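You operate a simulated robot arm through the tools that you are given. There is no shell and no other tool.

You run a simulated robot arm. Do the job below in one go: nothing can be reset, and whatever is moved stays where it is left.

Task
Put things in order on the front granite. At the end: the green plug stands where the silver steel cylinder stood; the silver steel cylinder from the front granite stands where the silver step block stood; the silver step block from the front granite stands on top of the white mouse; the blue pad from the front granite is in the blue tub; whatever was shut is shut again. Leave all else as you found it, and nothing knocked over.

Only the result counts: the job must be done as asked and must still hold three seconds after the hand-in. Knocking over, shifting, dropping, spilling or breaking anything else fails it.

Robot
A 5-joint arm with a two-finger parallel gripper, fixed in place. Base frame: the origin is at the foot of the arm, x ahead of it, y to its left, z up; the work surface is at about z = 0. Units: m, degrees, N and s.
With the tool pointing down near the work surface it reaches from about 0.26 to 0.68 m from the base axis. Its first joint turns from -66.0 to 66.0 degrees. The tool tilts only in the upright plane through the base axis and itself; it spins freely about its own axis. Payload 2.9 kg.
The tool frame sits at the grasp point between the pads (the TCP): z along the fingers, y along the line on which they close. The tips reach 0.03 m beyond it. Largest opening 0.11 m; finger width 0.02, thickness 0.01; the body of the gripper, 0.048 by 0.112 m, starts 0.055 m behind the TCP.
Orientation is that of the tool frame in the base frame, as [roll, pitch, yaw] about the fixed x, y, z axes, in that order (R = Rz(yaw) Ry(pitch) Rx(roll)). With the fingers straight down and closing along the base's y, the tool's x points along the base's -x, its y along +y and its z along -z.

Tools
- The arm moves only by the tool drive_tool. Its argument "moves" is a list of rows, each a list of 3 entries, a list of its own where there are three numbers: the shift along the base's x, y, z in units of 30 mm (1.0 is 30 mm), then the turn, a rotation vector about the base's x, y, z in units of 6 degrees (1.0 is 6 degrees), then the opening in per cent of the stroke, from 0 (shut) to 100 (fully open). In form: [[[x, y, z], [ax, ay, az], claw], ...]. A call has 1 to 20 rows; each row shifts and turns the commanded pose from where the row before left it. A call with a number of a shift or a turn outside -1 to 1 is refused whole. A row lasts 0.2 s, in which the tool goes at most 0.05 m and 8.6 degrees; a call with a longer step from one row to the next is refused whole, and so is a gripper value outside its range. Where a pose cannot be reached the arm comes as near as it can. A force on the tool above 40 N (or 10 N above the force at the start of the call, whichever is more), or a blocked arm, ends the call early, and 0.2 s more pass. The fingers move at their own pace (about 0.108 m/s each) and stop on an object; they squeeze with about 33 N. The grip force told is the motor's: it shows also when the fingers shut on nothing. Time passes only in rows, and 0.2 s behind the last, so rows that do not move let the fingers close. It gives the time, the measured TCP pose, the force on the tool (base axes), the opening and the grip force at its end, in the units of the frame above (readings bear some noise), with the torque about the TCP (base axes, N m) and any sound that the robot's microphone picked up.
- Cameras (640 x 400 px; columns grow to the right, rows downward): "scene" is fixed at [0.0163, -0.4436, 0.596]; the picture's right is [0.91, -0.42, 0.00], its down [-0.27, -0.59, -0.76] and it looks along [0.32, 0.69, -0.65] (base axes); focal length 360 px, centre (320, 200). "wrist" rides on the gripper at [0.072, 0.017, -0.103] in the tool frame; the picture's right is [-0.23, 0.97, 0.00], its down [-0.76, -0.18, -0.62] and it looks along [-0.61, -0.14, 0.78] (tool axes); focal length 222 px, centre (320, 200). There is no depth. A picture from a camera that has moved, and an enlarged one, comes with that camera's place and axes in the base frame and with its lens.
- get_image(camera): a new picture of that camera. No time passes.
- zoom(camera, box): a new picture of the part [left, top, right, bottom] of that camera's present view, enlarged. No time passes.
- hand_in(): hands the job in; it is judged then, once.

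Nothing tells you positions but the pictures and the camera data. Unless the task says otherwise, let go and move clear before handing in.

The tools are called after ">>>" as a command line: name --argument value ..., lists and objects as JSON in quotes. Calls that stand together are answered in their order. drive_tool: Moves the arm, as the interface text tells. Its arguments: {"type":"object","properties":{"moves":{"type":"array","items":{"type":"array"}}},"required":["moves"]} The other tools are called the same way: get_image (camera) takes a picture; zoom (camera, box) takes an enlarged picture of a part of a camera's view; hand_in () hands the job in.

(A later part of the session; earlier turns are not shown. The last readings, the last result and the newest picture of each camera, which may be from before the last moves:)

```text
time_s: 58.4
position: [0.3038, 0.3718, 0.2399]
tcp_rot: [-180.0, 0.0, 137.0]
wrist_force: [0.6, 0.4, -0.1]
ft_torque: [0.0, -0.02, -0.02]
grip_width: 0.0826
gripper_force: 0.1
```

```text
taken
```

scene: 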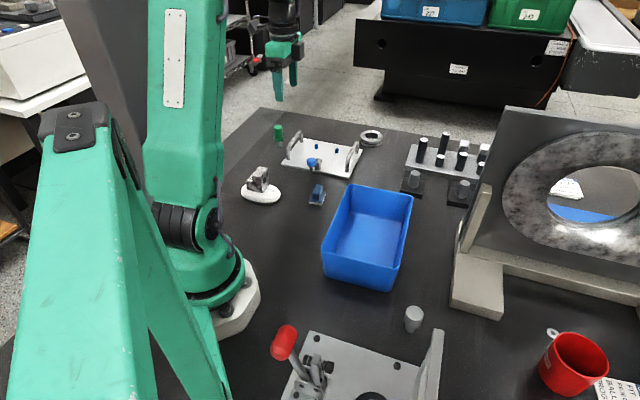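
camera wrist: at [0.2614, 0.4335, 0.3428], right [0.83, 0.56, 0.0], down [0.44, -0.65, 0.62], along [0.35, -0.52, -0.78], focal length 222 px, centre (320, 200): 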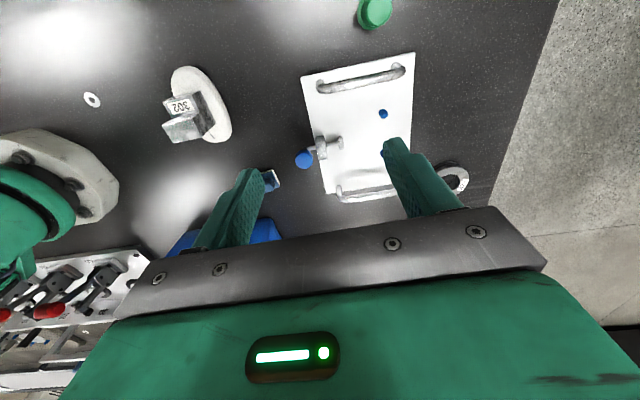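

The hand is approaching the plug. I'll move the last 10 cm to hover over it.

>>> drive_tool --moves '[[[0, 0.833, 0], [0, 0, 0], 75], [[0, 0.833, 0], [0, 0, 0], 75], [[0, 0.833, 0], [0, 0, 0], 75], [[0, 0.833, 0], [0, 0, 0], 75], [[0, 0, -0.8], [0, 0, 0], 75], [[0, 0, -0.8], [0, 0, 0], 75], [[0, 0, 0], [0, 0, 0], 75]]'

>>> get_image --camera "wrist"

>>> zoom --camera "wrist" --box '[260, 60, 380, 170]'

>>> zoom --camera "scene" --box '[255, 60, 335, 160]'

```text
time_s: 60.0
position: [0.3043, 0.4724, 0.1923]
tcp_rot: [-180.0, 0.1, 137.1]
wrist_force: [-0.1, 0.7, 0.1]
ft_torque: [-0.02, 0.0, -0.03]
grip_width: 0.0824
gripper_force: 0.0
```

```text
taken
camera wrist: at [0.262, 0.5333, 0.2953], right [0.83, 0.56, 0.0], down [0.44, -0.65, 0.62], along [0.35, -0.52, -0.78], focal length 222 px, centre (320, 200)
```

wrist: 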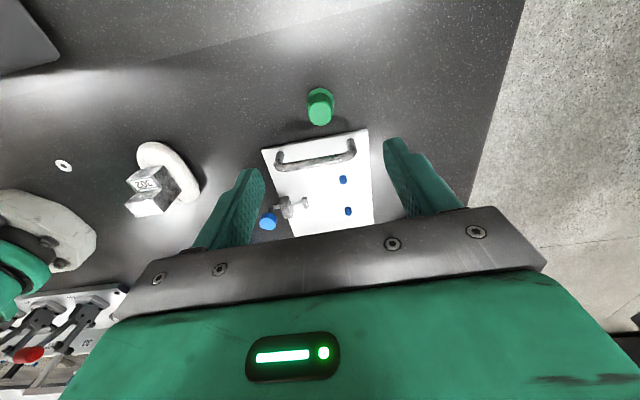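

```text
3.64 times, centred on (320, 115) of wrist
camera zoom: at [0.262, 0.5333, 0.2953], right [0.83, 0.56, 0.0], down [0.44, -0.65, 0.62], along [0.35, -0.52, -0.78], focal length 808 px, centre (320, 509)
```

zoom: 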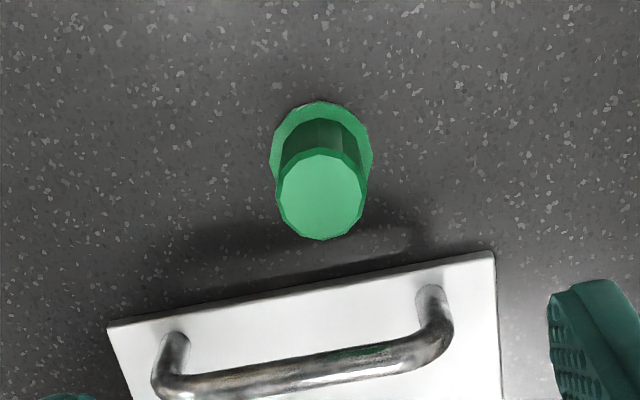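

```text
4.00 times, centred on (295, 110) of scene
camera zoom: at [0.0163, -0.4436, 0.596], right [0.91, -0.42, 0.0], down [-0.27, -0.59, -0.76], along [0.32, 0.69, -0.65], focal length 1438 px, centre (420, 560)
```

zoom: 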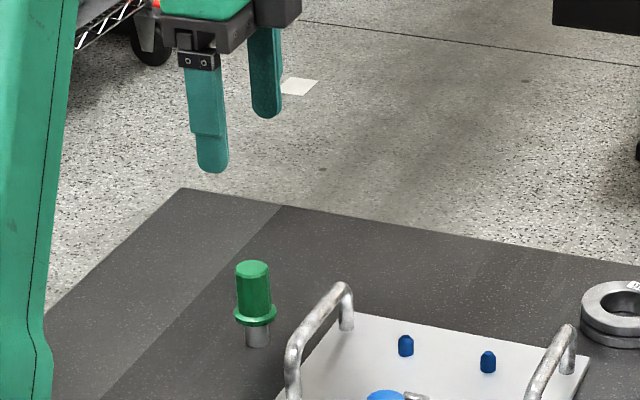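

The plug triangulates to (0.302, 0.4735), with its flange at z ≈ 0.026 and its top at 0.0665. I'll grip the green head just above the flange, descending with a 2 mm correction to TCP z = 0.063.

>>> drive_tool --moves '[[[-0.037, 0.057, -0.8], [0, 0, 0], 75], [[0, 0, -0.8], [0, 0, 0], 75], [[0, 0, -0.8], [0, 0, 0], 75], [[0, 0, 0], [0, 0, 0], 75]]'

>>> get_image --camera "wrist"

>>> zoom --camera "wrist" --box '[240, 80, 400, 220]'

>>> zoom --camera "scene" --box '[255, 80, 335, 160]'

```text
time_s: 61.0
position: [0.3022, 0.4734, 0.12]
tcp_rot: [-180.0, -0.1, 137.1]
wrist_force: [0.0, 0.4, -0.5]
ft_torque: [-0.01, -0.05, -0.02]
grip_width: 0.0823
gripper_force: 0.0
```

```text
taken
camera wrist: at [0.2605, 0.5347, 0.2232], right [0.83, 0.56, 0.0], down [0.44, -0.65, 0.62], along [0.35, -0.52, -0.78], focal length 222 px, centre (320, 200)
```

wrist: 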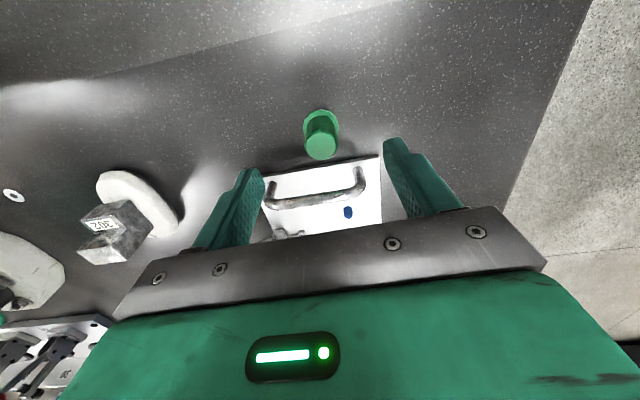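

```text
2.86 times, centred on (320, 150) of wrist
camera zoom: at [0.2605, 0.5347, 0.2232], right [0.83, 0.56, 0.0], down [0.44, -0.65, 0.62], along [0.35, -0.52, -0.78], focal length 635 px, centre (320, 343)
```

zoom: 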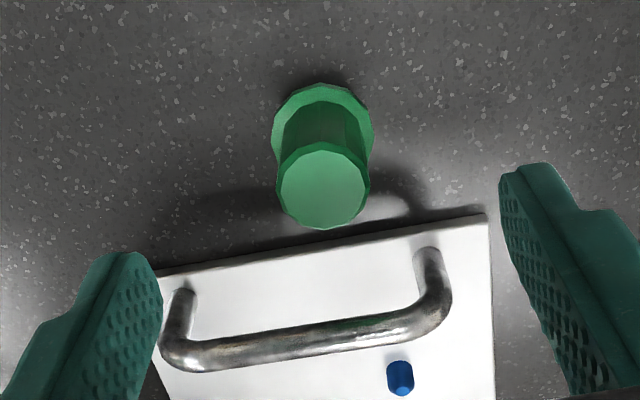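

```text
5.00 times, centred on (295, 120) of scene
camera zoom: at [0.0163, -0.4436, 0.596], right [0.91, -0.42, 0.0], down [-0.27, -0.59, -0.76], along [0.32, 0.69, -0.65], focal length 1798 px, centre (445, 600)
```

zoom: 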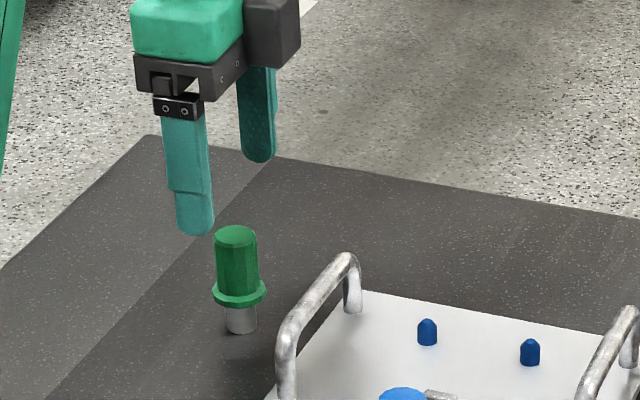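

Centred within about 1 mm. I'll descend the rest of the way and close slowly on the green head.

>>> drive_tool --moves '[[[0, 0, -0.8], [0, 0, 0], 75], [[0, 0, -0.7], [0, 0, 0], 75], [[0, 0, -0.4], [0, 0, 0], 75], [[0, 0, 0], [0, 0, 0], 75]]'

>>> get_image --camera "wrist"

>>> zoom --camera "scene" --box '[255, 95, 315, 155]'

```text
time_s: 62.0
position: [0.3035, 0.4743, 0.0627]
tcp_rot: [-180.0, 0.0, 137.1]
wrist_force: [0.3, 0.8, 0.1]
ft_torque: [0.0, 0.01, -0.02]
grip_width: 0.0826
gripper_force: 0.0
```

```text
taken
camera wrist: at [0.2607, 0.5348, 0.1663], right [0.83, 0.56, 0.0], down [0.44, -0.65, 0.62], along [0.35, -0.52, -0.78], focal length 222 px, centre (320, 200)
```

wrist: 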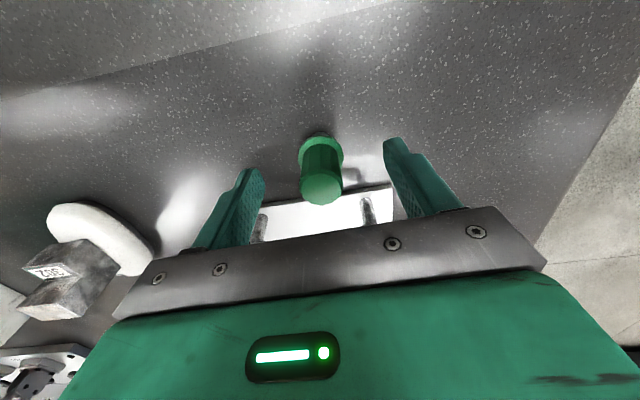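

```text
6.67 times, centred on (285, 125) of scene
camera zoom: at [0.0163, -0.4436, 0.596], right [0.91, -0.42, 0.0], down [-0.27, -0.59, -0.76], along [0.32, 0.69, -0.65], focal length 2398 px, centre (553, 700)
```

zoom: 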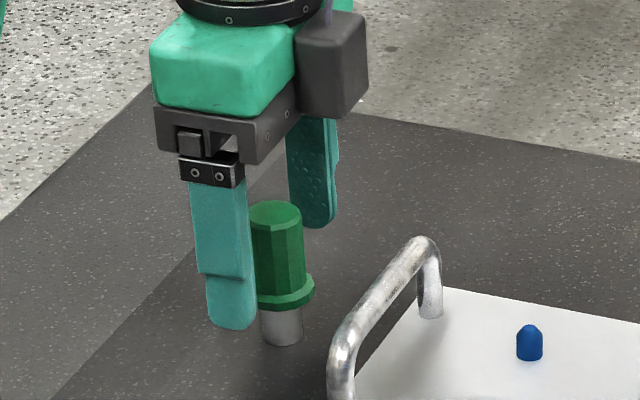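

The tips look about 3 mm above the flange. I'll raise the hand 2 mm for margin, then close slowly.

>>> drive_tool --moves '[[[0, 0, 0.067], [0, 0, 0], 75], [[0, 0, 0], [0, 0, 0], 60], [[0, 0, 0], [0, 0, 0], 48], [[0, 0, 0], [0, 0, 0], 40], [[0, 0, 0], [0, 0, 0], 35], [[0, 0, 0], [0, 0, 0], 32], [[0, 0, 0], [0, 0, 0], 30], [[0, 0, 0], [0, 0, 0], 28], [[0, 0, 0], [0, 0, 0], 26], [[0, 0, 0], [0, 0, 0], 24], [[0, 0, 0], [0, 0, 0], 22], [[0, 0, 0], [0, 0, 0], 16], [[0, 0, 0], [0, 0, 0], 10], [[0, 0, 0], [0, 0, 0], 10]]'

>>> get_image --camera "wrist"

>>> zoom --camera "scene" --box '[255, 95, 315, 155]'

```text
time_s: 65.0
position: [0.3028, 0.4734, 0.0649]
tcp_rot: [180.0, 0.0, 137.1]
wrist_force: [1.0, 0.3, 0.8]
ft_torque: [0.04, 0.02, 0.04]
grip_width: 0.025
gripper_force: 33.1
```

```text
taken
camera wrist: at [0.2608, 0.5347, 0.1686], right [0.83, 0.56, 0.0], down [0.44, -0.65, 0.62], along [0.35, -0.52, -0.78], focal length 222 px, centre (320, 200)
```

wrist: 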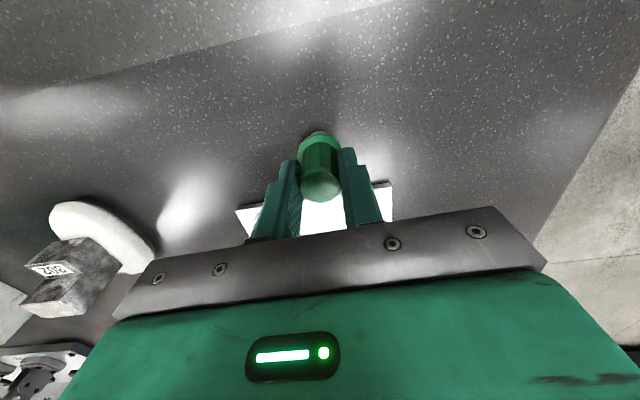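

```text
6.67 times, centred on (285, 125) of scene
camera zoom: at [0.0162, -0.4436, 0.596], right [0.91, -0.42, 0.0], down [-0.27, -0.59, -0.76], along [0.32, 0.69, -0.65], focal length 2398 px, centre (553, 700)
```

zoom: 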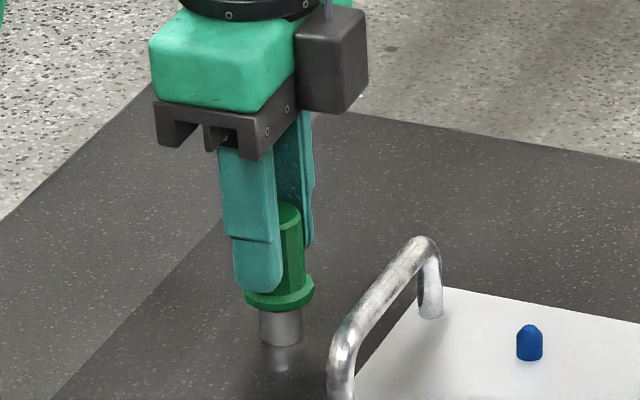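

The plug is gripped by its head (opening 0.025 m). I'll lift it straight up and check that it hangs upright.

>>> drive_tool --moves '[[[0, 0, 0.2], [0, 0, 0], 10], [[0, 0, 0.5], [0, 0, 0], 10], [[0, 0, 0.9], [0, 0, 0], 10], [[0, 0, 1], [0, 0, 0], 10], [[0, 0, 1], [0, 0, 0], 10], [[0, 0, 1], [0, 0, 0], 10], [[0, 0, 1], [0, 0, 0], 10], [[0, 0, 0.3], [0, 0, 0], 10], [[0, 0, 0], [0, 0, 0], 10]]'

>>> get_image --camera "scene"

>>> zoom --camera "scene" --box '[245, 30, 325, 110]'

>>> zoom --camera "wrist" --box '[260, 100, 380, 220]'

```text
time_s: 67.0
position: [0.3039, 0.4735, 0.2426]
tcp_rot: [180.0, 0.1, 137.1]
wrist_force: [0.4, -0.8, -1.0]
ft_torque: [0.02, -0.01, 0.02]
grip_width: 0.0248
gripper_force: 33.0
```

```text
taken
```

scene: 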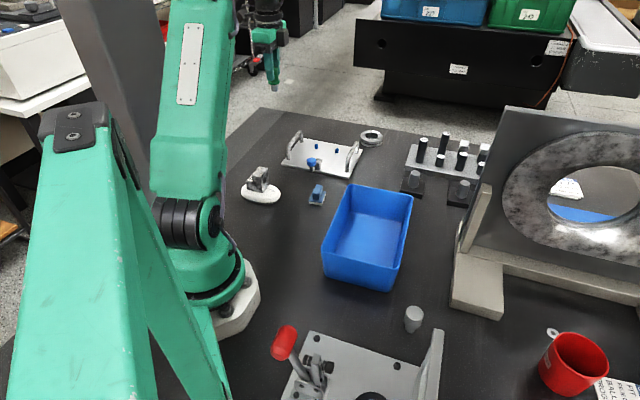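

```text
5.00 times, centred on (285, 70) of scene
camera zoom: at [0.0163, -0.4436, 0.596], right [0.91, -0.42, 0.0], down [-0.27, -0.59, -0.76], along [0.32, 0.69, -0.65], focal length 1798 px, centre (495, 850)
```

zoom: 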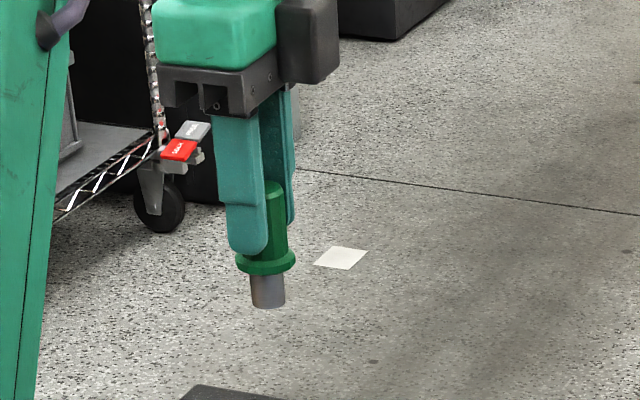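

```text
3.33 times, centred on (320, 160) of wrist
camera zoom: at [0.2612, 0.5348, 0.3454], right [0.83, 0.56, 0.0], down [0.44, -0.65, 0.62], along [0.35, -0.52, -0.78], focal length 740 px, centre (320, 333)
```

zoom: 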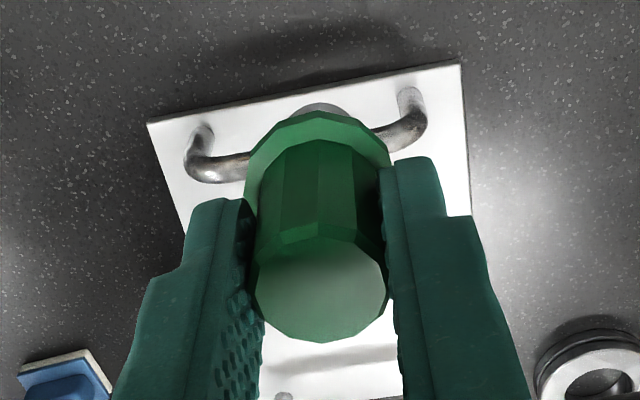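

The plug seems to lean a few degrees about the closing axis. I'll zoom in to measure the lean.

>>> zoom --camera "scene" --box '[263, 60, 295, 96]'

>>> zoom --camera "wrist" --box '[290, 120, 350, 210]'

```text
11.11 times, centred on (279, 78) of scene
camera zoom: at [0.0163, -0.4436, 0.596], right [0.91, -0.42, 0.0], down [-0.27, -0.59, -0.76], along [0.32, 0.69, -0.65], focal length 3996 px, centre (776, 1556)
```

zoom: 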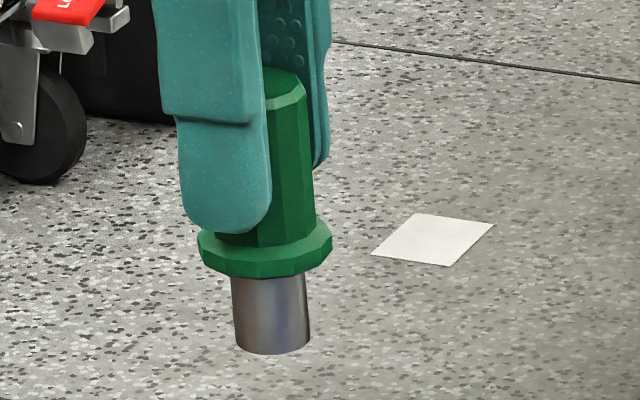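

```text
4.44 times, centred on (320, 165) of wrist
camera zoom: at [0.2612, 0.5348, 0.3454], right [0.83, 0.56, 0.0], down [0.44, -0.65, 0.62], along [0.35, -0.52, -0.78], focal length 987 px, centre (320, 356)
```

zoom: 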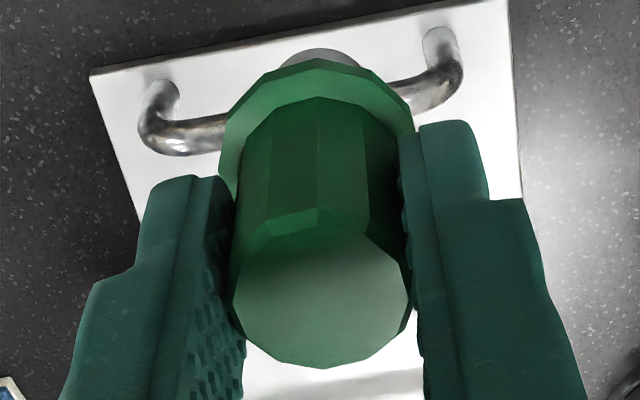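

The lean is only 1–2°, within measuring error. I'll carry the plug to the cylinder's old spot (0.4013, 0.176), turning the fingers back to the 135° closing line that was clear there.

>>> drive_tool --moves '[[[0.22, -0.6607, 0], [0, 0, 0.978], 10], [[0.22, -0.6607, 0], [0, 0, 0.978], 10], [[0.22, -0.6607, 0], [0, 0, 0.978], 10], [[0.22, -0.6607, 0], [0, 0, 0.978], 10], [[0.22, -0.6607, 0], [0, 0, 0.978], 10], [[0.22, -0.6607, 0], [0, 0, 0.978], 10], [[0.22, -0.6607, 0], [0, 0, 0.978], 10], [[0.22, -0.6607, 0], [0, 0, 0.978], 10], [[0.22, -0.6607, 0], [0, 0, 0.978], 10], [[0.22, -0.6607, 0], [0, 0, 0.978], 10], [[0.22, -0.6607, 0], [0, 0, 0.978], 10], [[0.22, -0.6607, 0], [0, 0, 0.978], 10], [[0.22, -0.6607, 0], [0, 0, 0.978], 10], [[0.22, -0.6607, 0], [0, 0, 0.978], 10], [[0.22, -0.6607, 0], [0, 0, 0.978], 10], [[0, 0, 0], [0, 0, 0], 10], [[0, 0, 0], [0, 0, 0], 10]]'

>>> get_image --camera "wrist"

>>> zoom --camera "scene" --box '[310, 60, 430, 200]'

```text
time_s: 70.6
position: [0.4046, 0.175, 0.2418]
tcp_rot: [180.0, 0.0, -134.9]
wrist_force: [-0.3, -1.3, -2.2]
ft_torque: [0.03, 0.03, -0.03]
grip_width: 0.0249
gripper_force: 32.2
```

```text
taken
camera wrist: at [0.3386, 0.1356, 0.3452], right [-0.53, 0.85, 0.0], down [0.66, 0.41, 0.62], along [0.53, 0.33, -0.78], focal length 222 px, centre (320, 200)
```

wrist: 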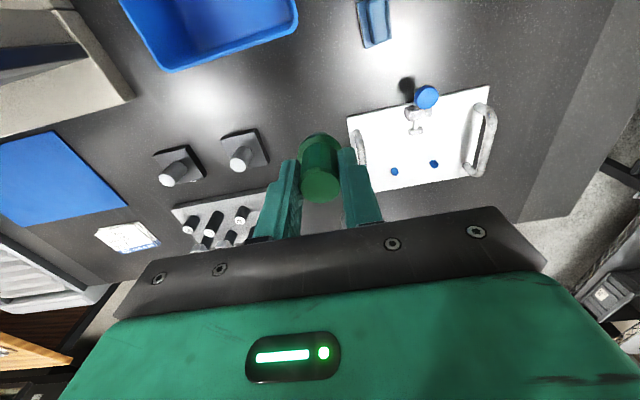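

```text
2.86 times, centred on (370, 130) of scene
camera zoom: at [0.0163, -0.4436, 0.596], right [0.91, -0.42, 0.0], down [-0.27, -0.59, -0.76], along [0.32, 0.69, -0.65], focal length 1028 px, centre (177, 400)
```

zoom: 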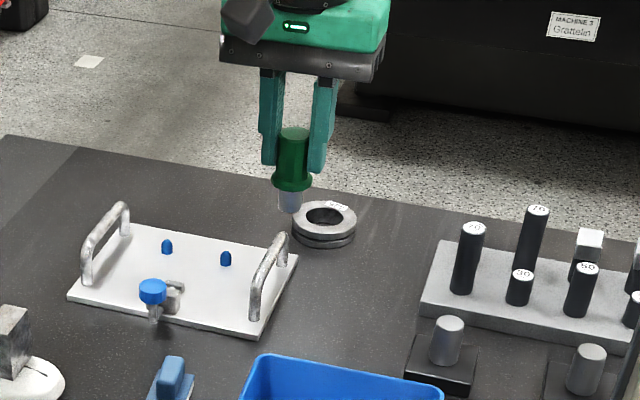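

The hand is over the old cylinder spot within 1 mm. I'll lower the plug to about 1 cm above the granite.

>>> drive_tool --moves '[[[0, 0.02, -0.8], [0, 0, 0], 10], [[0, 0, -0.8], [0, 0, 0], 10], [[0, 0, -0.8], [0, 0, 0], 10], [[0, 0, -0.8], [0, 0, 0], 10], [[0, 0, -0.8], [0, 0, 0], 10], [[0, 0, -0.8], [0, 0, 0], 10], [[0, 0, -0.5], [0, 0, 0], 10], [[0, 0, -0.27], [0, 0, 0], 10], [[0, 0, 0], [0, 0, 0], 10]]'

>>> get_image --camera "wrist"

>>> zoom --camera "scene" --box '[325, 110, 395, 200]'

```text
time_s: 72.6
position: [0.4019, 0.178, 0.0751]
tcp_rot: [-179.9, 0.0, -134.9]
wrist_force: [0.1, -0.4, -1.3]
ft_torque: [0.01, 0.01, 0.01]
grip_width: 0.0249
gripper_force: 33.1
```

```text
taken
camera wrist: at [0.3386, 0.1375, 0.1777], right [-0.53, 0.85, 0.0], down [0.66, 0.41, 0.62], along [0.53, 0.33, -0.78], focal length 222 px, centre (320, 200)
```

wrist: 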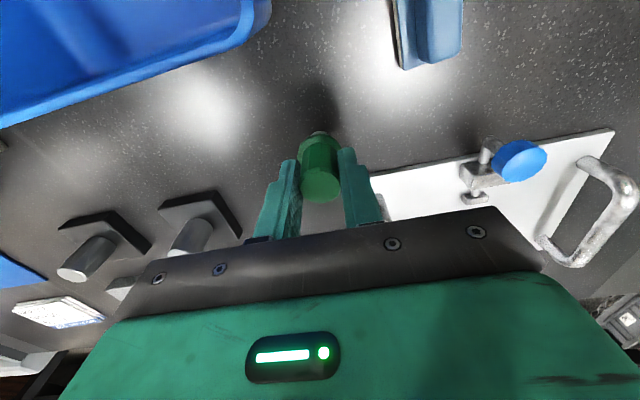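

```text
4.44 times, centred on (360, 155) of scene
camera zoom: at [0.0163, -0.4436, 0.596], right [0.91, -0.42, 0.0], down [-0.27, -0.59, -0.76], along [0.32, 0.69, -0.65], focal length 1598 px, centre (142, 400)
```

zoom: 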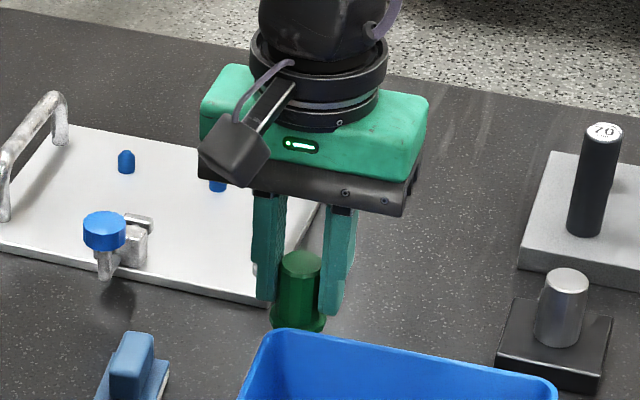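

The position matches where the cylinder was gripped, within half a millimetre. I'll lower gently to contact.

>>> drive_tool --moves '[[[0, 0, -0.12], [0, 0, 0], 10], [[0, 0, -0.12], [0, 0, 0], 10], [[0, 0, 0], [0, 0, 0], 10]]'

>>> drive_tool --moves '[[[0, 0, -0.04], [0, 0, 0], 10], [[0, 0, 0], [0, 0, 0], 10]]'

>>> drive_tool --moves '[[[0, 0, -0.025], [0, 0, 0], 10], [[0, 0, 0], [0, 0, 0], 10]]'

```text
time_s: 73.4
position: [0.4018, 0.177, 0.0695]
tcp_rot: [179.9, -0.1, -134.8]
wrist_force: [-0.9, -0.1, -1.5]
ft_torque: [0.02, -0.01, -0.01]
grip_width: 0.0245
gripper_force: 33.1
```

```text
time_s: 74.0
position: [0.4028, 0.1768, 0.0662]
tcp_rot: [-180.0, 0.0, -134.8]
wrist_force: [0.3, -0.1, -1.0]
ft_torque: [-0.01, 0.0, 0.01]
grip_width: 0.0249
gripper_force: 33.1
```

```text
time_s: 74.6
position: [0.4024, 0.1769, 0.0662]
tcp_rot: [180.0, 0.1, -135.0]
wrist_force: [0.7, -0.7, -1.0]
ft_torque: [0.0, 0.02, -0.01]
grip_width: 0.0248
gripper_force: 33.0
```

No contact yet; continuing in half-millimetre steps.

>>> drive_tool --moves '[[[0, 0, -0.02], [0, 0, 0], 10], [[0, 0, 0], [0, 0, 0], 10]]'

>>> drive_tool --moves '[[[0, 0, -0.02], [0, 0, 0], 10], [[0, 0, 0], [0, 0, 0], 10]]'

```text
time_s: 75.2
position: [0.4018, 0.1779, 0.0664]
tcp_rot: [180.0, -0.1, -134.9]
wrist_force: [-0.2, -1.9, 2.8]
ft_torque: [-0.11, 0.01, -0.01]
grip_width: 0.0249
gripper_force: 32.6
```

```text
time_s: 75.8
position: [0.4021, 0.1775, 0.0658]
tcp_rot: [180.0, 0.0, -134.9]
wrist_force: [-4.7, -7.7, 21.2]
ft_torque: [-0.43, 0.36, -0.01]
grip_width: 0.0247
gripper_force: 32.4
```

Contact at about +22 N. I'll ease up to a light touch and open the fingers slowly.

>>> drive_tool --moves '[[[0, 0, 0.02], [0, 0, 0], 10], [[0, 0, 0], [0, 0, 0], 10]]'

>>> drive_tool --moves '[[[0, 0, 0], [0, 0, 0], 20], [[0, 0, 0], [0, 0, 0], 22], [[0, 0, 0], [0, 0, 0], 24], [[0, 0, 0], [0, 0, 0], 26], [[0, 0, 0], [0, 0, 0], 28], [[0, 0, 0], [0, 0, 0], 30], [[0, 0, 0], [0, 0, 0], 30]]'

>>> zoom --camera "wrist" --box '[250, 110, 390, 240]'

>>> zoom --camera "scene" --box '[335, 130, 385, 200]'

```text
time_s: 76.4
position: [0.4024, 0.1778, 0.0657]
tcp_rot: [180.0, 0.0, -134.8]
wrist_force: [-2.4, -7.0, 17.4]
ft_torque: [-0.41, 0.19, 0.02]
grip_width: 0.0246
gripper_force: 32.7
```

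```text
time_s: 78.0
position: [0.4031, 0.1775, 0.0646]
tcp_rot: [-180.0, 0.0, -134.9]
wrist_force: [0.3, -1.4, -0.9]
ft_torque: [-0.03, -0.03, 0.03]
grip_width: 0.0329
gripper_force: 0.0
```

```text
3.08 times, centred on (320, 175) of wrist
camera zoom: at [0.3384, 0.1374, 0.1683], right [-0.53, 0.85, 0.0], down [0.66, 0.41, 0.62], along [0.53, 0.33, -0.78], focal length 684 px, centre (320, 277)
```

zoom: 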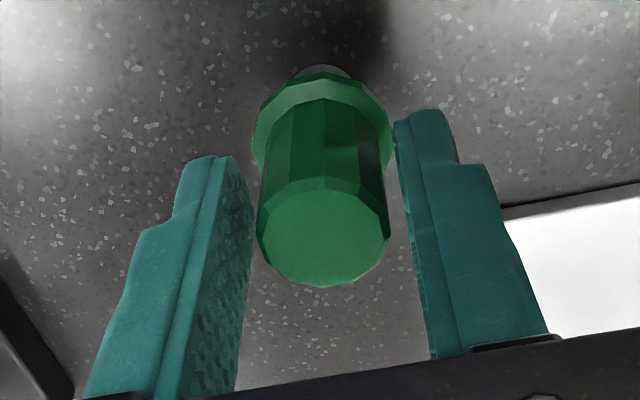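

```text
5.71 times, centred on (360, 165) of scene
camera zoom: at [0.0163, -0.4436, 0.596], right [0.91, -0.42, 0.0], down [-0.27, -0.59, -0.76], along [0.32, 0.69, -0.65], focal length 2055 px, centre (91, 400)
```

zoom: 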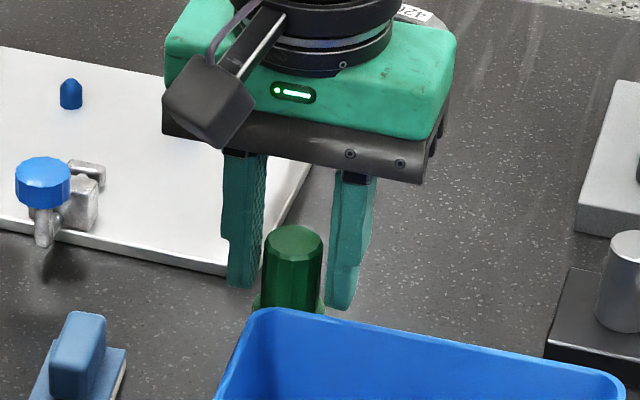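

The plug stands free. I'll open more and rise straight up.

>>> drive_tool --moves '[[[0, 0, 0], [0, 0, 0], 38], [[0, 0, 0], [0, 0, 0], 50], [[0, 0, 0], [0, 0, 0], 62], [[0, 0, 0], [0, 0, 0], 70], [[0, 0, 0.3], [0, 0, 0], 70], [[0, 0, 0.7], [0, 0, 0], 70], [[0, 0, 1], [0, 0, 0], 70], [[0, 0, 1], [0, 0, 0], 70], [[0, 0, 1], [0, 0, 0], 70], [[0, 0, 1], [0, 0, 0], 70], [[0, 0, 0.8], [0, 0, 0], 70], [[0, 0, 0], [0, 0, 0], 70]]'

>>> get_image --camera "wrist"

>>> zoom --camera "wrist" --box '[270, 50, 370, 150]'

>>> zoom --camera "scene" --box '[230, 120, 430, 300]'

```text
time_s: 80.6
position: [0.4014, 0.176, 0.2385]
tcp_rot: [179.9, 0.0, -134.9]
wrist_force: [-0.1, -0.9, 0.2]
ft_torque: [0.01, -0.01, 0.01]
grip_width: 0.0767
gripper_force: 0.1
```

```text
taken
camera wrist: at [0.3385, 0.1369, 0.342], right [-0.53, 0.85, 0.0], down [0.66, 0.41, 0.62], along [0.53, 0.33, -0.78], focal length 222 px, centre (320, 200)
```

wrist: 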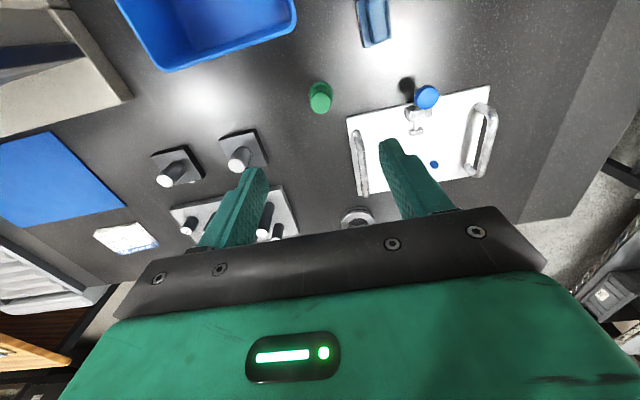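

```text
4.00 times, centred on (320, 100) of wrist
camera zoom: at [0.3385, 0.1369, 0.342], right [-0.53, 0.85, 0.0], down [0.66, 0.41, 0.62], along [0.53, 0.33, -0.78], focal length 888 px, centre (320, 600)
```

zoom: 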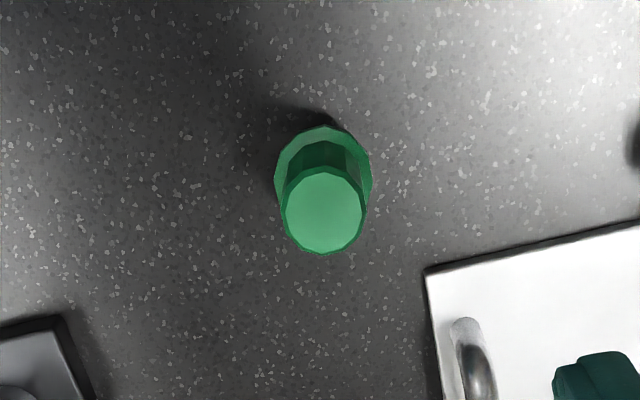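

```text
2.22 times, centred on (330, 210) of scene
camera zoom: at [0.0162, -0.4436, 0.596], right [0.91, -0.42, 0.0], down [-0.27, -0.59, -0.76], along [0.32, 0.69, -0.65], focal length 799 px, centre (298, 178)
```

zoom: 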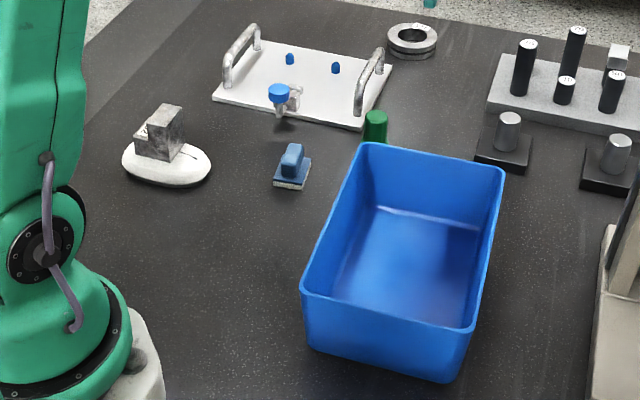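

The plug stands upright at (0.401, 0.1765), where the cylinder stood. Last is the blue pad near (0.31, 0.19), so I'll hover over it and measure.

>>> drive_tool --moves '[[[-0.381, 0.0625, 0], [0, 0, -0.9375], 70], [[-0.381, 0.0625, 0], [0, 0, -0.9375], 70], [[-0.381, 0.0625, 0], [0, 0, -0.9375], 70], [[-0.381, 0.0625, 0], [0, 0, -0.9375], 70], [[-0.381, 0.0625, 0], [0, 0, -0.9375], 70], [[-0.381, 0.0625, 0], [0, 0, -0.9375], 70], [[-0.381, 0.0625, 0], [0, 0, -0.9375], 70], [[-0.381, 0.0625, 0], [0, 0, -0.9375], 70], [[0, 0, 0], [0, 0, 0], 70]]'

>>> get_image --camera "wrist"

>>> zoom --camera "wrist" --box '[270, 50, 370, 150]'

>>> zoom --camera "scene" --box '[300, 175, 336, 215]'

```text
time_s: 82.6
position: [0.3123, 0.1923, 0.2397]
tcp_rot: [-180.0, -0.1, -179.9]
wrist_force: [1.0, -1.6, -1.1]
ft_torque: [0.0, -0.02, -0.01]
grip_width: 0.0768
gripper_force: 0.0
```

```text
taken
camera wrist: at [0.2377, 0.2084, 0.3424], right [0.23, 0.97, 0.0], down [0.76, -0.18, 0.62], along [0.61, -0.14, -0.78], focal length 222 px, centre (320, 200)
```

wrist: 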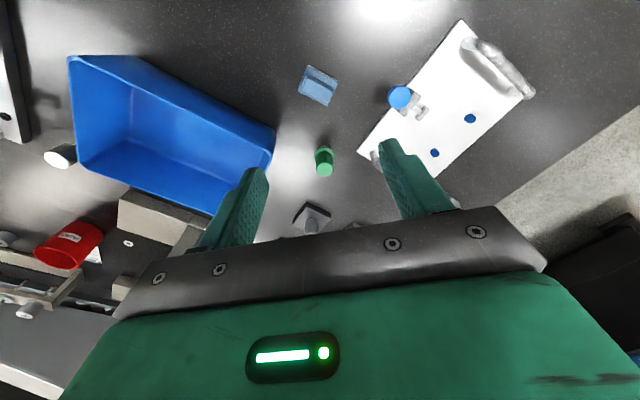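

```text
4.00 times, centred on (320, 100) of wrist
camera zoom: at [0.2377, 0.2084, 0.3424], right [0.23, 0.97, 0.0], down [0.76, -0.18, 0.62], along [0.61, -0.14, -0.78], focal length 888 px, centre (320, 600)
```

zoom: 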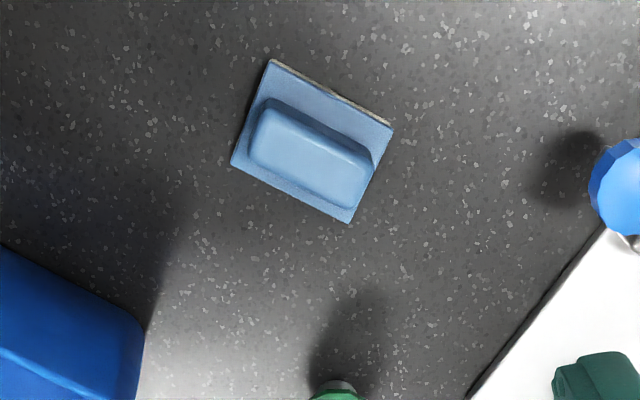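

```text
10.00 times, centred on (318, 195) of scene
camera zoom: at [0.0162, -0.4436, 0.596], right [0.91, -0.42, 0.0], down [-0.27, -0.59, -0.76], along [0.32, 0.69, -0.65], focal length 3596 px, centre (340, 250)
```

zoom: 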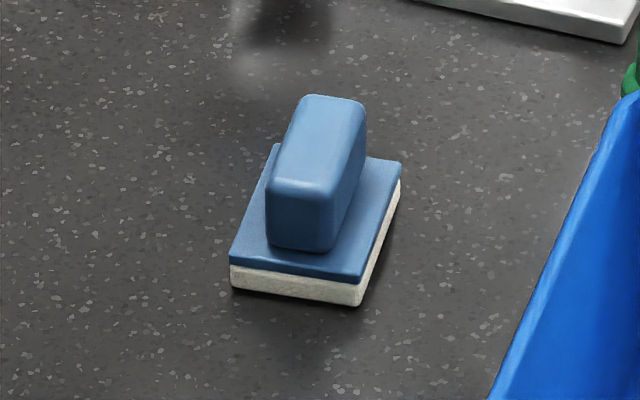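

The pad's base is about 45 x 33 mm, centred at (0.303, 0.190) with its long axis at 50°, and it has a handle about 17 mm wide and 36 mm high. I'll turn the fingers to close across the handle (141°) and come down to z = 0.13 for a check.

>>> drive_tool --moves '[[[-0.027, -0.0056, 0], [0, 0, 0.944], 60], [[-0.027, -0.0056, 0], [0, 0, 0.944], 60], [[-0.027, -0.0056, 0], [0, 0, 0.944], 60], [[-0.027, -0.0056, 0], [0, 0, 0.944], 60], [[-0.027, -0.0056, 0], [0, 0, 0.944], 60], [[-0.027, -0.0056, -0.7], [0, 0, 0.944], 60], [[-0.027, -0.0056, -0.7], [0, 0, 0.944], 60], [[-0.027, -0.0056, -0.7], [0, 0, 0.944], 60], [[-0.027, -0.0056, -0.7], [0, 0, 0.944], 60], [[0, 0, -0.8], [0, 0, 0], 60], [[0, 0, 0], [0, 0, 0], 60]]'

>>> get_image --camera "wrist"

>>> zoom --camera "wrist" --box '[260, 70, 380, 180]'

>>> zoom --camera "scene" --box '[270, 100, 370, 220]'

```text
time_s: 85.0
position: [0.3029, 0.189, 0.1313]
tcp_rot: [-179.9, 0.0, -128.9]
wrist_force: [0.7, 0.6, -0.2]
ft_torque: [0.0, -0.01, -0.06]
grip_width: 0.0661
gripper_force: 0.2
```

```text
taken
camera wrist: at [0.2443, 0.1436, 0.2343], right [-0.62, 0.79, 0.0], down [0.62, 0.48, 0.62], along [0.49, 0.38, -0.78], focal length 222 px, centre (320, 200)
```

wrist: 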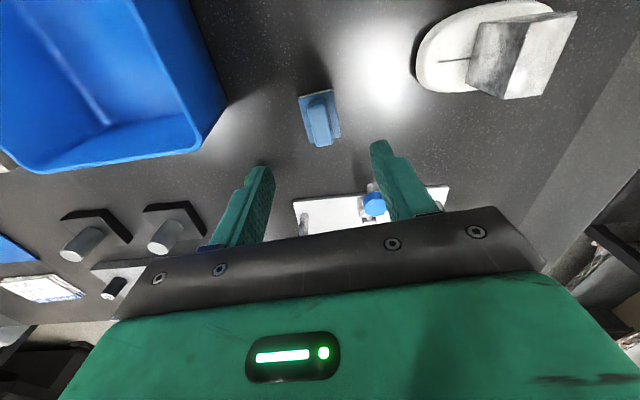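

```text
3.64 times, centred on (320, 125) of wrist
camera zoom: at [0.2443, 0.1436, 0.2343], right [-0.62, 0.79, 0.0], down [0.62, 0.48, 0.62], along [0.49, 0.38, -0.78], focal length 808 px, centre (320, 473)
```

zoom: 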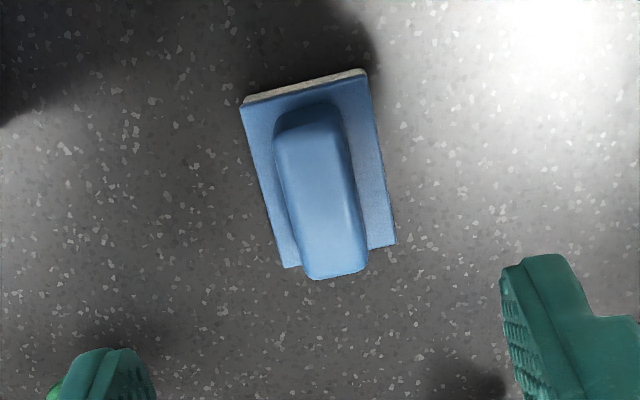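

```text
3.33 times, centred on (320, 160) of scene
camera zoom: at [0.0163, -0.4436, 0.596], right [0.91, -0.42, 0.0], down [-0.27, -0.59, -0.76], along [0.32, 0.69, -0.65], focal length 1199 px, centre (320, 333)
```

zoom: 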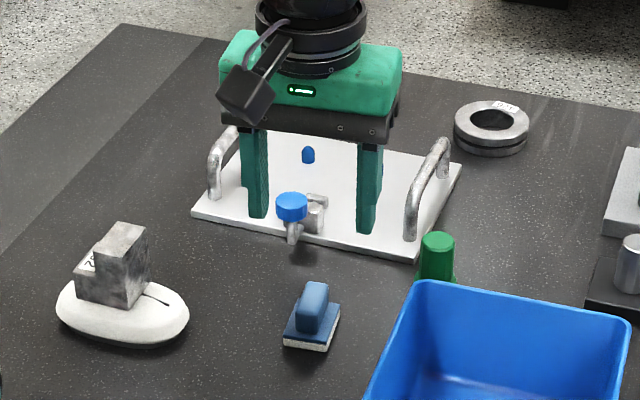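

The fingers are aligned with the handle within 1 mm, and the base top is at z ≈ 0.010. I'll descend to TCP z = 0.044 so the tips stay about 4 mm above the base, then close.

>>> drive_tool --moves '[[[0, 0, -0.8], [0, 0, 0], 60], [[0, 0, -0.8], [0, 0, 0], 60], [[0, 0, -0.8], [0, 0, 0], 60], [[0, 0, -0.517], [0, 0, 0], 60], [[0, 0, 0], [0, 0, 0], 60]]'

>>> get_image --camera "wrist"

>>> zoom --camera "scene" --box '[280, 150, 360, 220]'

```text
time_s: 86.2
position: [0.3044, 0.1904, 0.0455]
tcp_rot: [-180.0, 0.0, -128.8]
wrist_force: [-0.2, 0.3, 1.2]
ft_torque: [-0.01, 0.01, 0.02]
grip_width: 0.066
gripper_force: 0.0
```

```text
taken
camera wrist: at [0.2451, 0.1439, 0.1467], right [-0.62, 0.79, 0.0], down [0.62, 0.48, 0.62], along [0.49, 0.38, -0.78], focal length 222 px, centre (320, 200)
```

wrist: 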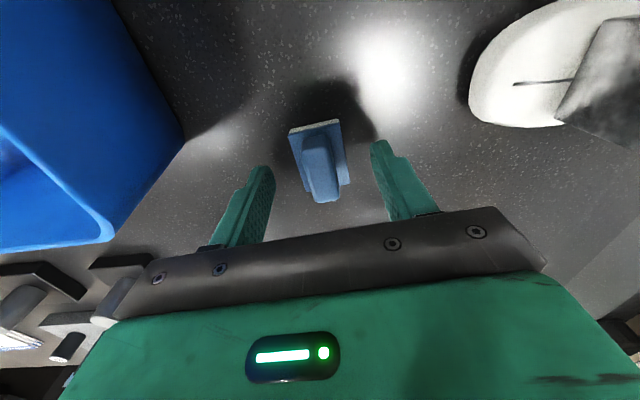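

```text
5.71 times, centred on (320, 185) of scene
camera zoom: at [0.0163, -0.4436, 0.596], right [0.91, -0.42, 0.0], down [-0.27, -0.59, -0.76], along [0.32, 0.69, -0.65], focal length 2055 px, centre (320, 286)
```

zoom: 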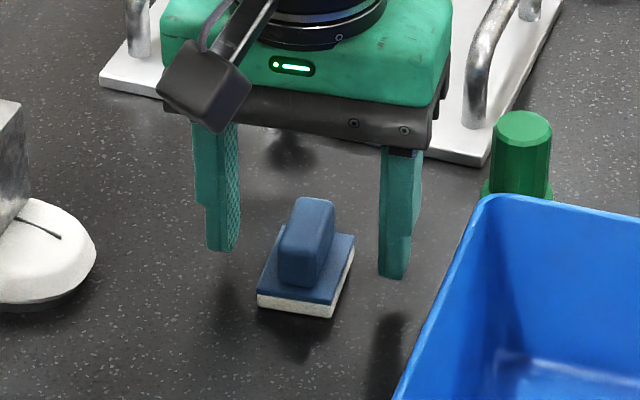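

The handle is centred between the fingers and the tips clear the base. I'll close on it slowly.

>>> drive_tool --moves '[[[0, 0, 0], [0, 0, 0], 45], [[0, 0, 0], [0, 0, 0], 35], [[0, 0, 0], [0, 0, 0], 28], [[0, 0, 0], [0, 0, 0], 23], [[0, 0, 0], [0, 0, 0], 20], [[0, 0, 0], [0, 0, 0], 18], [[0, 0, 0], [0, 0, 0], 16], [[0, 0, 0], [0, 0, 0], 13], [[0, 0, 0], [0, 0, 0], 8], [[0, 0, 0], [0, 0, 0], 3], [[0, 0, 0], [0, 0, 0], 3]]'

>>> get_image --camera "wrist"

>>> zoom --camera "scene" --box '[280, 150, 360, 220]'

```text
time_s: 88.6
position: [0.3038, 0.1902, 0.0448]
tcp_rot: [179.9, 0.0, -128.9]
wrist_force: [0.7, 0.5, -0.2]
ft_torque: [-0.02, 0.0, 0.04]
grip_width: 0.0166
gripper_force: 33.1
```

```text
taken
camera wrist: at [0.2451, 0.1439, 0.1469], right [-0.62, 0.79, 0.0], down [0.62, 0.48, 0.62], along [0.49, 0.38, -0.78], focal length 222 px, centre (320, 200)
```

wrist: 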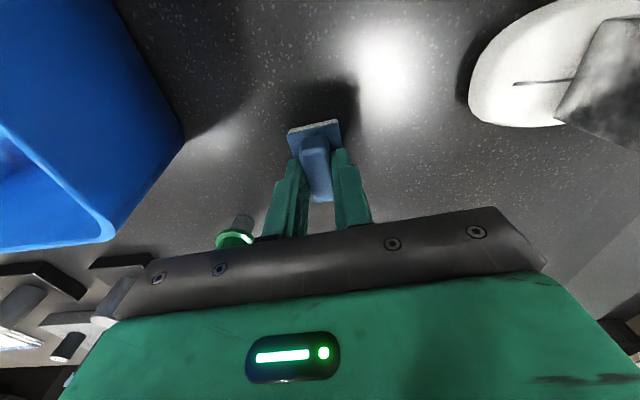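

```text
5.71 times, centred on (320, 185) of scene
camera zoom: at [0.0163, -0.4436, 0.596], right [0.91, -0.42, 0.0], down [-0.27, -0.59, -0.76], along [0.32, 0.69, -0.65], focal length 2055 px, centre (320, 286)
```

zoom: 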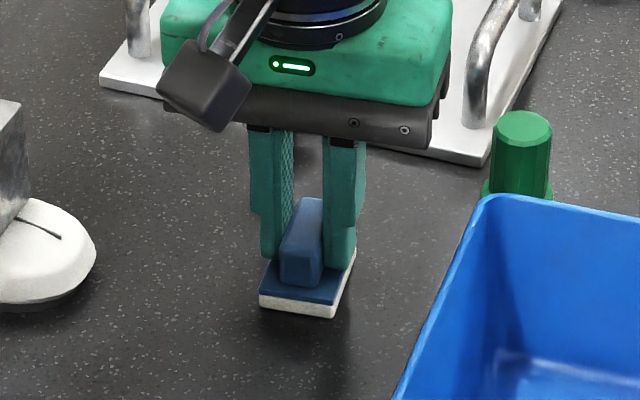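

The pad is held by its handle (opening 0.0166 m). I'll lift it, then carry it over the rim to the middle of the tub near (0.337, 0.0).

>>> drive_tool --moves '[[[0, 0, 0.2], [0, 0, 0], 3], [[0, 0, 0.5], [0, 0, 0], 3], [[0, 0, 0.9], [0, 0, 0], 3], [[0, 0, 1], [0, 0, 0], 3], [[0, 0, 1], [0, 0, 0], 3], [[0, 0, 1], [0, 0, 0], 3], [[0, 0, 0.8], [0, 0, 0], 3], [[0.14, -0.788, 0], [0, 0, 0], 3], [[0.14, -0.788, 0], [0, 0, 0], 3], [[0.14, -0.788, 0], [0, 0, 0], 3], [[0.14, -0.788, 0], [0, 0, 0], 3], [[0.14, -0.788, 0], [0, 0, 0], 3], [[0.14, -0.788, 0], [0, 0, 0], 3], [[0.14, -0.788, 0], [0, 0, 0], 3], [[0.14, -0.788, 0], [0, 0, 0], 3], [[0, 0, 0], [0, 0, 0], 3]]'

>>> get_image --camera "wrist"

>>> get_image --camera "scene"

```text
time_s: 92.0
position: [0.3375, 0.0009, 0.2049]
tcp_rot: [179.9, 0.0, -128.8]
wrist_force: [-0.2, -0.1, 0.1]
ft_torque: [0.01, -0.01, -0.03]
grip_width: 0.0168
gripper_force: 33.2
```

```text
taken
camera wrist: at [0.2788, -0.0452, 0.3084], right [-0.62, 0.79, 0.0], down [0.62, 0.48, 0.62], along [0.49, 0.38, -0.78], focal length 222 px, centre (320, 200)
```

wrist: 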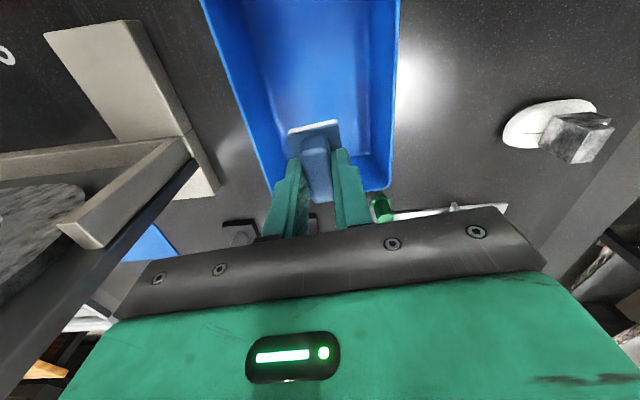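

```text
taken
```

scene: 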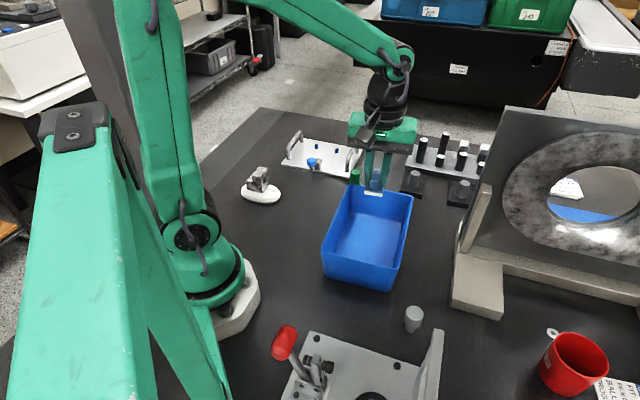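

The pad is over the tub's middle. I'll lower it into the tub to about 1 cm above the floor, then feel for contact.

>>> drive_tool --moves '[[[0, 0, -0.8], [0, 0, 0], 3], [[0, 0, -0.8], [0, 0, 0], 3], [[0, 0, -0.8], [0, 0, 0], 3], [[0, 0, -0.8], [0, 0, 0], 3], [[0, 0, -0.8], [0, 0, 0], 3], [[0, 0, -0.6], [0, 0, 0], 3], [[0, 0, -0.3], [0, 0, 0], 3], [[0, 0, 0], [0, 0, 0], 3]]'

>>> get_image --camera "wrist"

>>> zoom --camera "scene" --box '[300, 130, 440, 310]'

```text
time_s: 93.8
position: [0.3383, 0.0016, 0.0583]
tcp_rot: [179.9, 0.0, -129.0]
wrist_force: [-0.8, 1.2, -0.6]
ft_torque: [-0.03, 0.03, -0.01]
grip_width: 0.0167
gripper_force: 32.4
```

```text
taken
camera wrist: at [0.2784, -0.0442, 0.1612], right [-0.62, 0.79, 0.0], down [0.62, 0.48, 0.62], along [0.49, 0.38, -0.78], focal length 222 px, centre (320, 200)
```

wrist: 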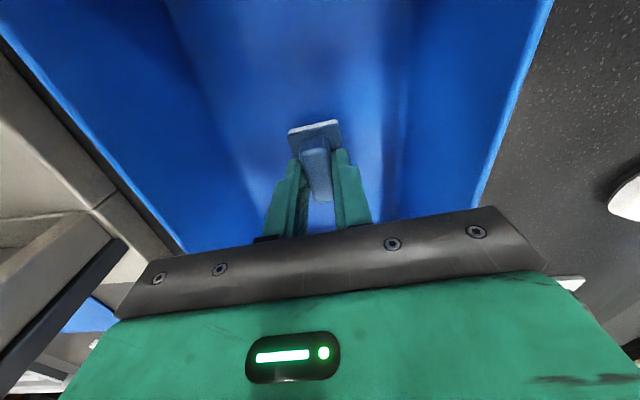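

```text
2.22 times, centred on (370, 220) of scene
camera zoom: at [0.0163, -0.4436, 0.596], right [0.91, -0.42, 0.0], down [-0.27, -0.59, -0.76], along [0.32, 0.69, -0.65], focal length 799 px, centre (209, 156)
```

zoom: 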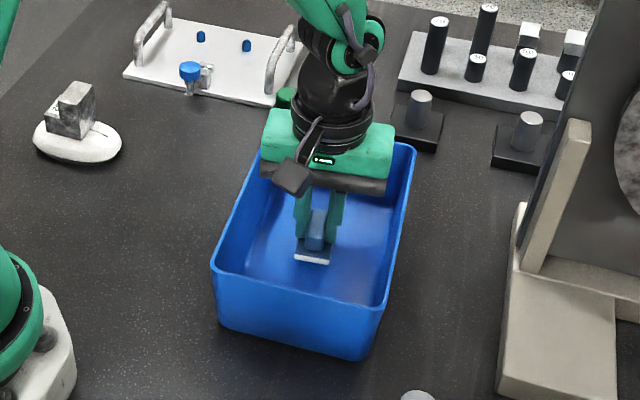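

The pad hangs centrally inside the tub. I'll lower in small steps until it touches the floor.

>>> drive_tool --moves '[[[0, 0, -0.1], [0, 0, 0], 3], [[0, 0, -0.1], [0, 0, 0], 3], [[0, 0, 0], [0, 0, 0], 3]]'

>>> drive_tool --moves '[[[0, 0, -0.05], [0, 0, 0], 3], [[0, 0, 0], [0, 0, 0], 3]]'

>>> drive_tool --moves '[[[0, 0, -0.04], [0, 0, 0], 3], [[0, 0, 0], [0, 0, 0], 3]]'

>>> drive_tool --moves '[[[0, 0, -0.03], [0, 0, 0], 3], [[0, 0, 0], [0, 0, 0], 3]]'

```text
time_s: 94.6
position: [0.3387, 0.0013, 0.0527]
tcp_rot: [180.0, 0.0, -128.9]
wrist_force: [-0.4, 0.8, 0.4]
ft_torque: [0.03, -0.03, -0.02]
grip_width: 0.0166
gripper_force: 33.0
```

```text
time_s: 95.2
position: [0.3373, 0.0012, 0.051]
tcp_rot: [180.0, 0.1, -128.9]
wrist_force: [0.0, -0.1, -0.6]
ft_torque: [0.0, 0.01, 0.03]
grip_width: 0.0168
gripper_force: 32.5
```

```text
time_s: 95.8
position: [0.3393, 0.0023, 0.0501]
tcp_rot: [-179.9, 0.0, -128.8]
wrist_force: [-0.1, 0.7, -0.2]
ft_torque: [0.02, 0.02, -0.02]
grip_width: 0.0167
gripper_force: 33.0
```

```text
time_s: 96.4
position: [0.3382, 0.0027, 0.0493]
tcp_rot: [179.9, 0.0, -128.9]
wrist_force: [-0.6, -0.2, -0.3]
ft_torque: [-0.02, -0.01, 0.02]
grip_width: 0.0166
gripper_force: 32.8
```

No contact yet; a few more small steps.

>>> drive_tool --moves '[[[0, 0, -0.03], [0, 0, 0], 3], [[0, 0, 0], [0, 0, 0], 3]]'

>>> drive_tool --moves '[[[0, 0, -0.03], [0, 0, 0], 3], [[0, 0, 0], [0, 0, 0], 3]]'

>>> drive_tool --moves '[[[0, 0, -0.03], [0, 0, 0], 3], [[0, 0, 0], [0, 0, 0], 3]]'

```text
time_s: 97.0
position: [0.3387, 0.0013, 0.0484]
tcp_rot: [180.0, 0.0, -128.9]
wrist_force: [0.5, -0.4, -0.6]
ft_torque: [-0.01, -0.02, -0.02]
grip_width: 0.0168
gripper_force: 32.9
```

```text
time_s: 97.6
position: [0.3384, 0.0016, 0.0469]
tcp_rot: [-180.0, 0.0, -128.9]
wrist_force: [-3.3, 0.6, 16.2]
ft_torque: [0.0, 0.12, 0.01]
grip_width: 0.0164
gripper_force: 33.1
```

```text
time_s: 98.2
position: [0.3381, 0.0018, 0.0478]
tcp_rot: [-179.9, 0.1, -128.9]
wrist_force: [-5.2, -0.1, 30.3]
ft_torque: [0.02, 0.25, 0.0]
grip_width: 0.0165
gripper_force: 33.0
```

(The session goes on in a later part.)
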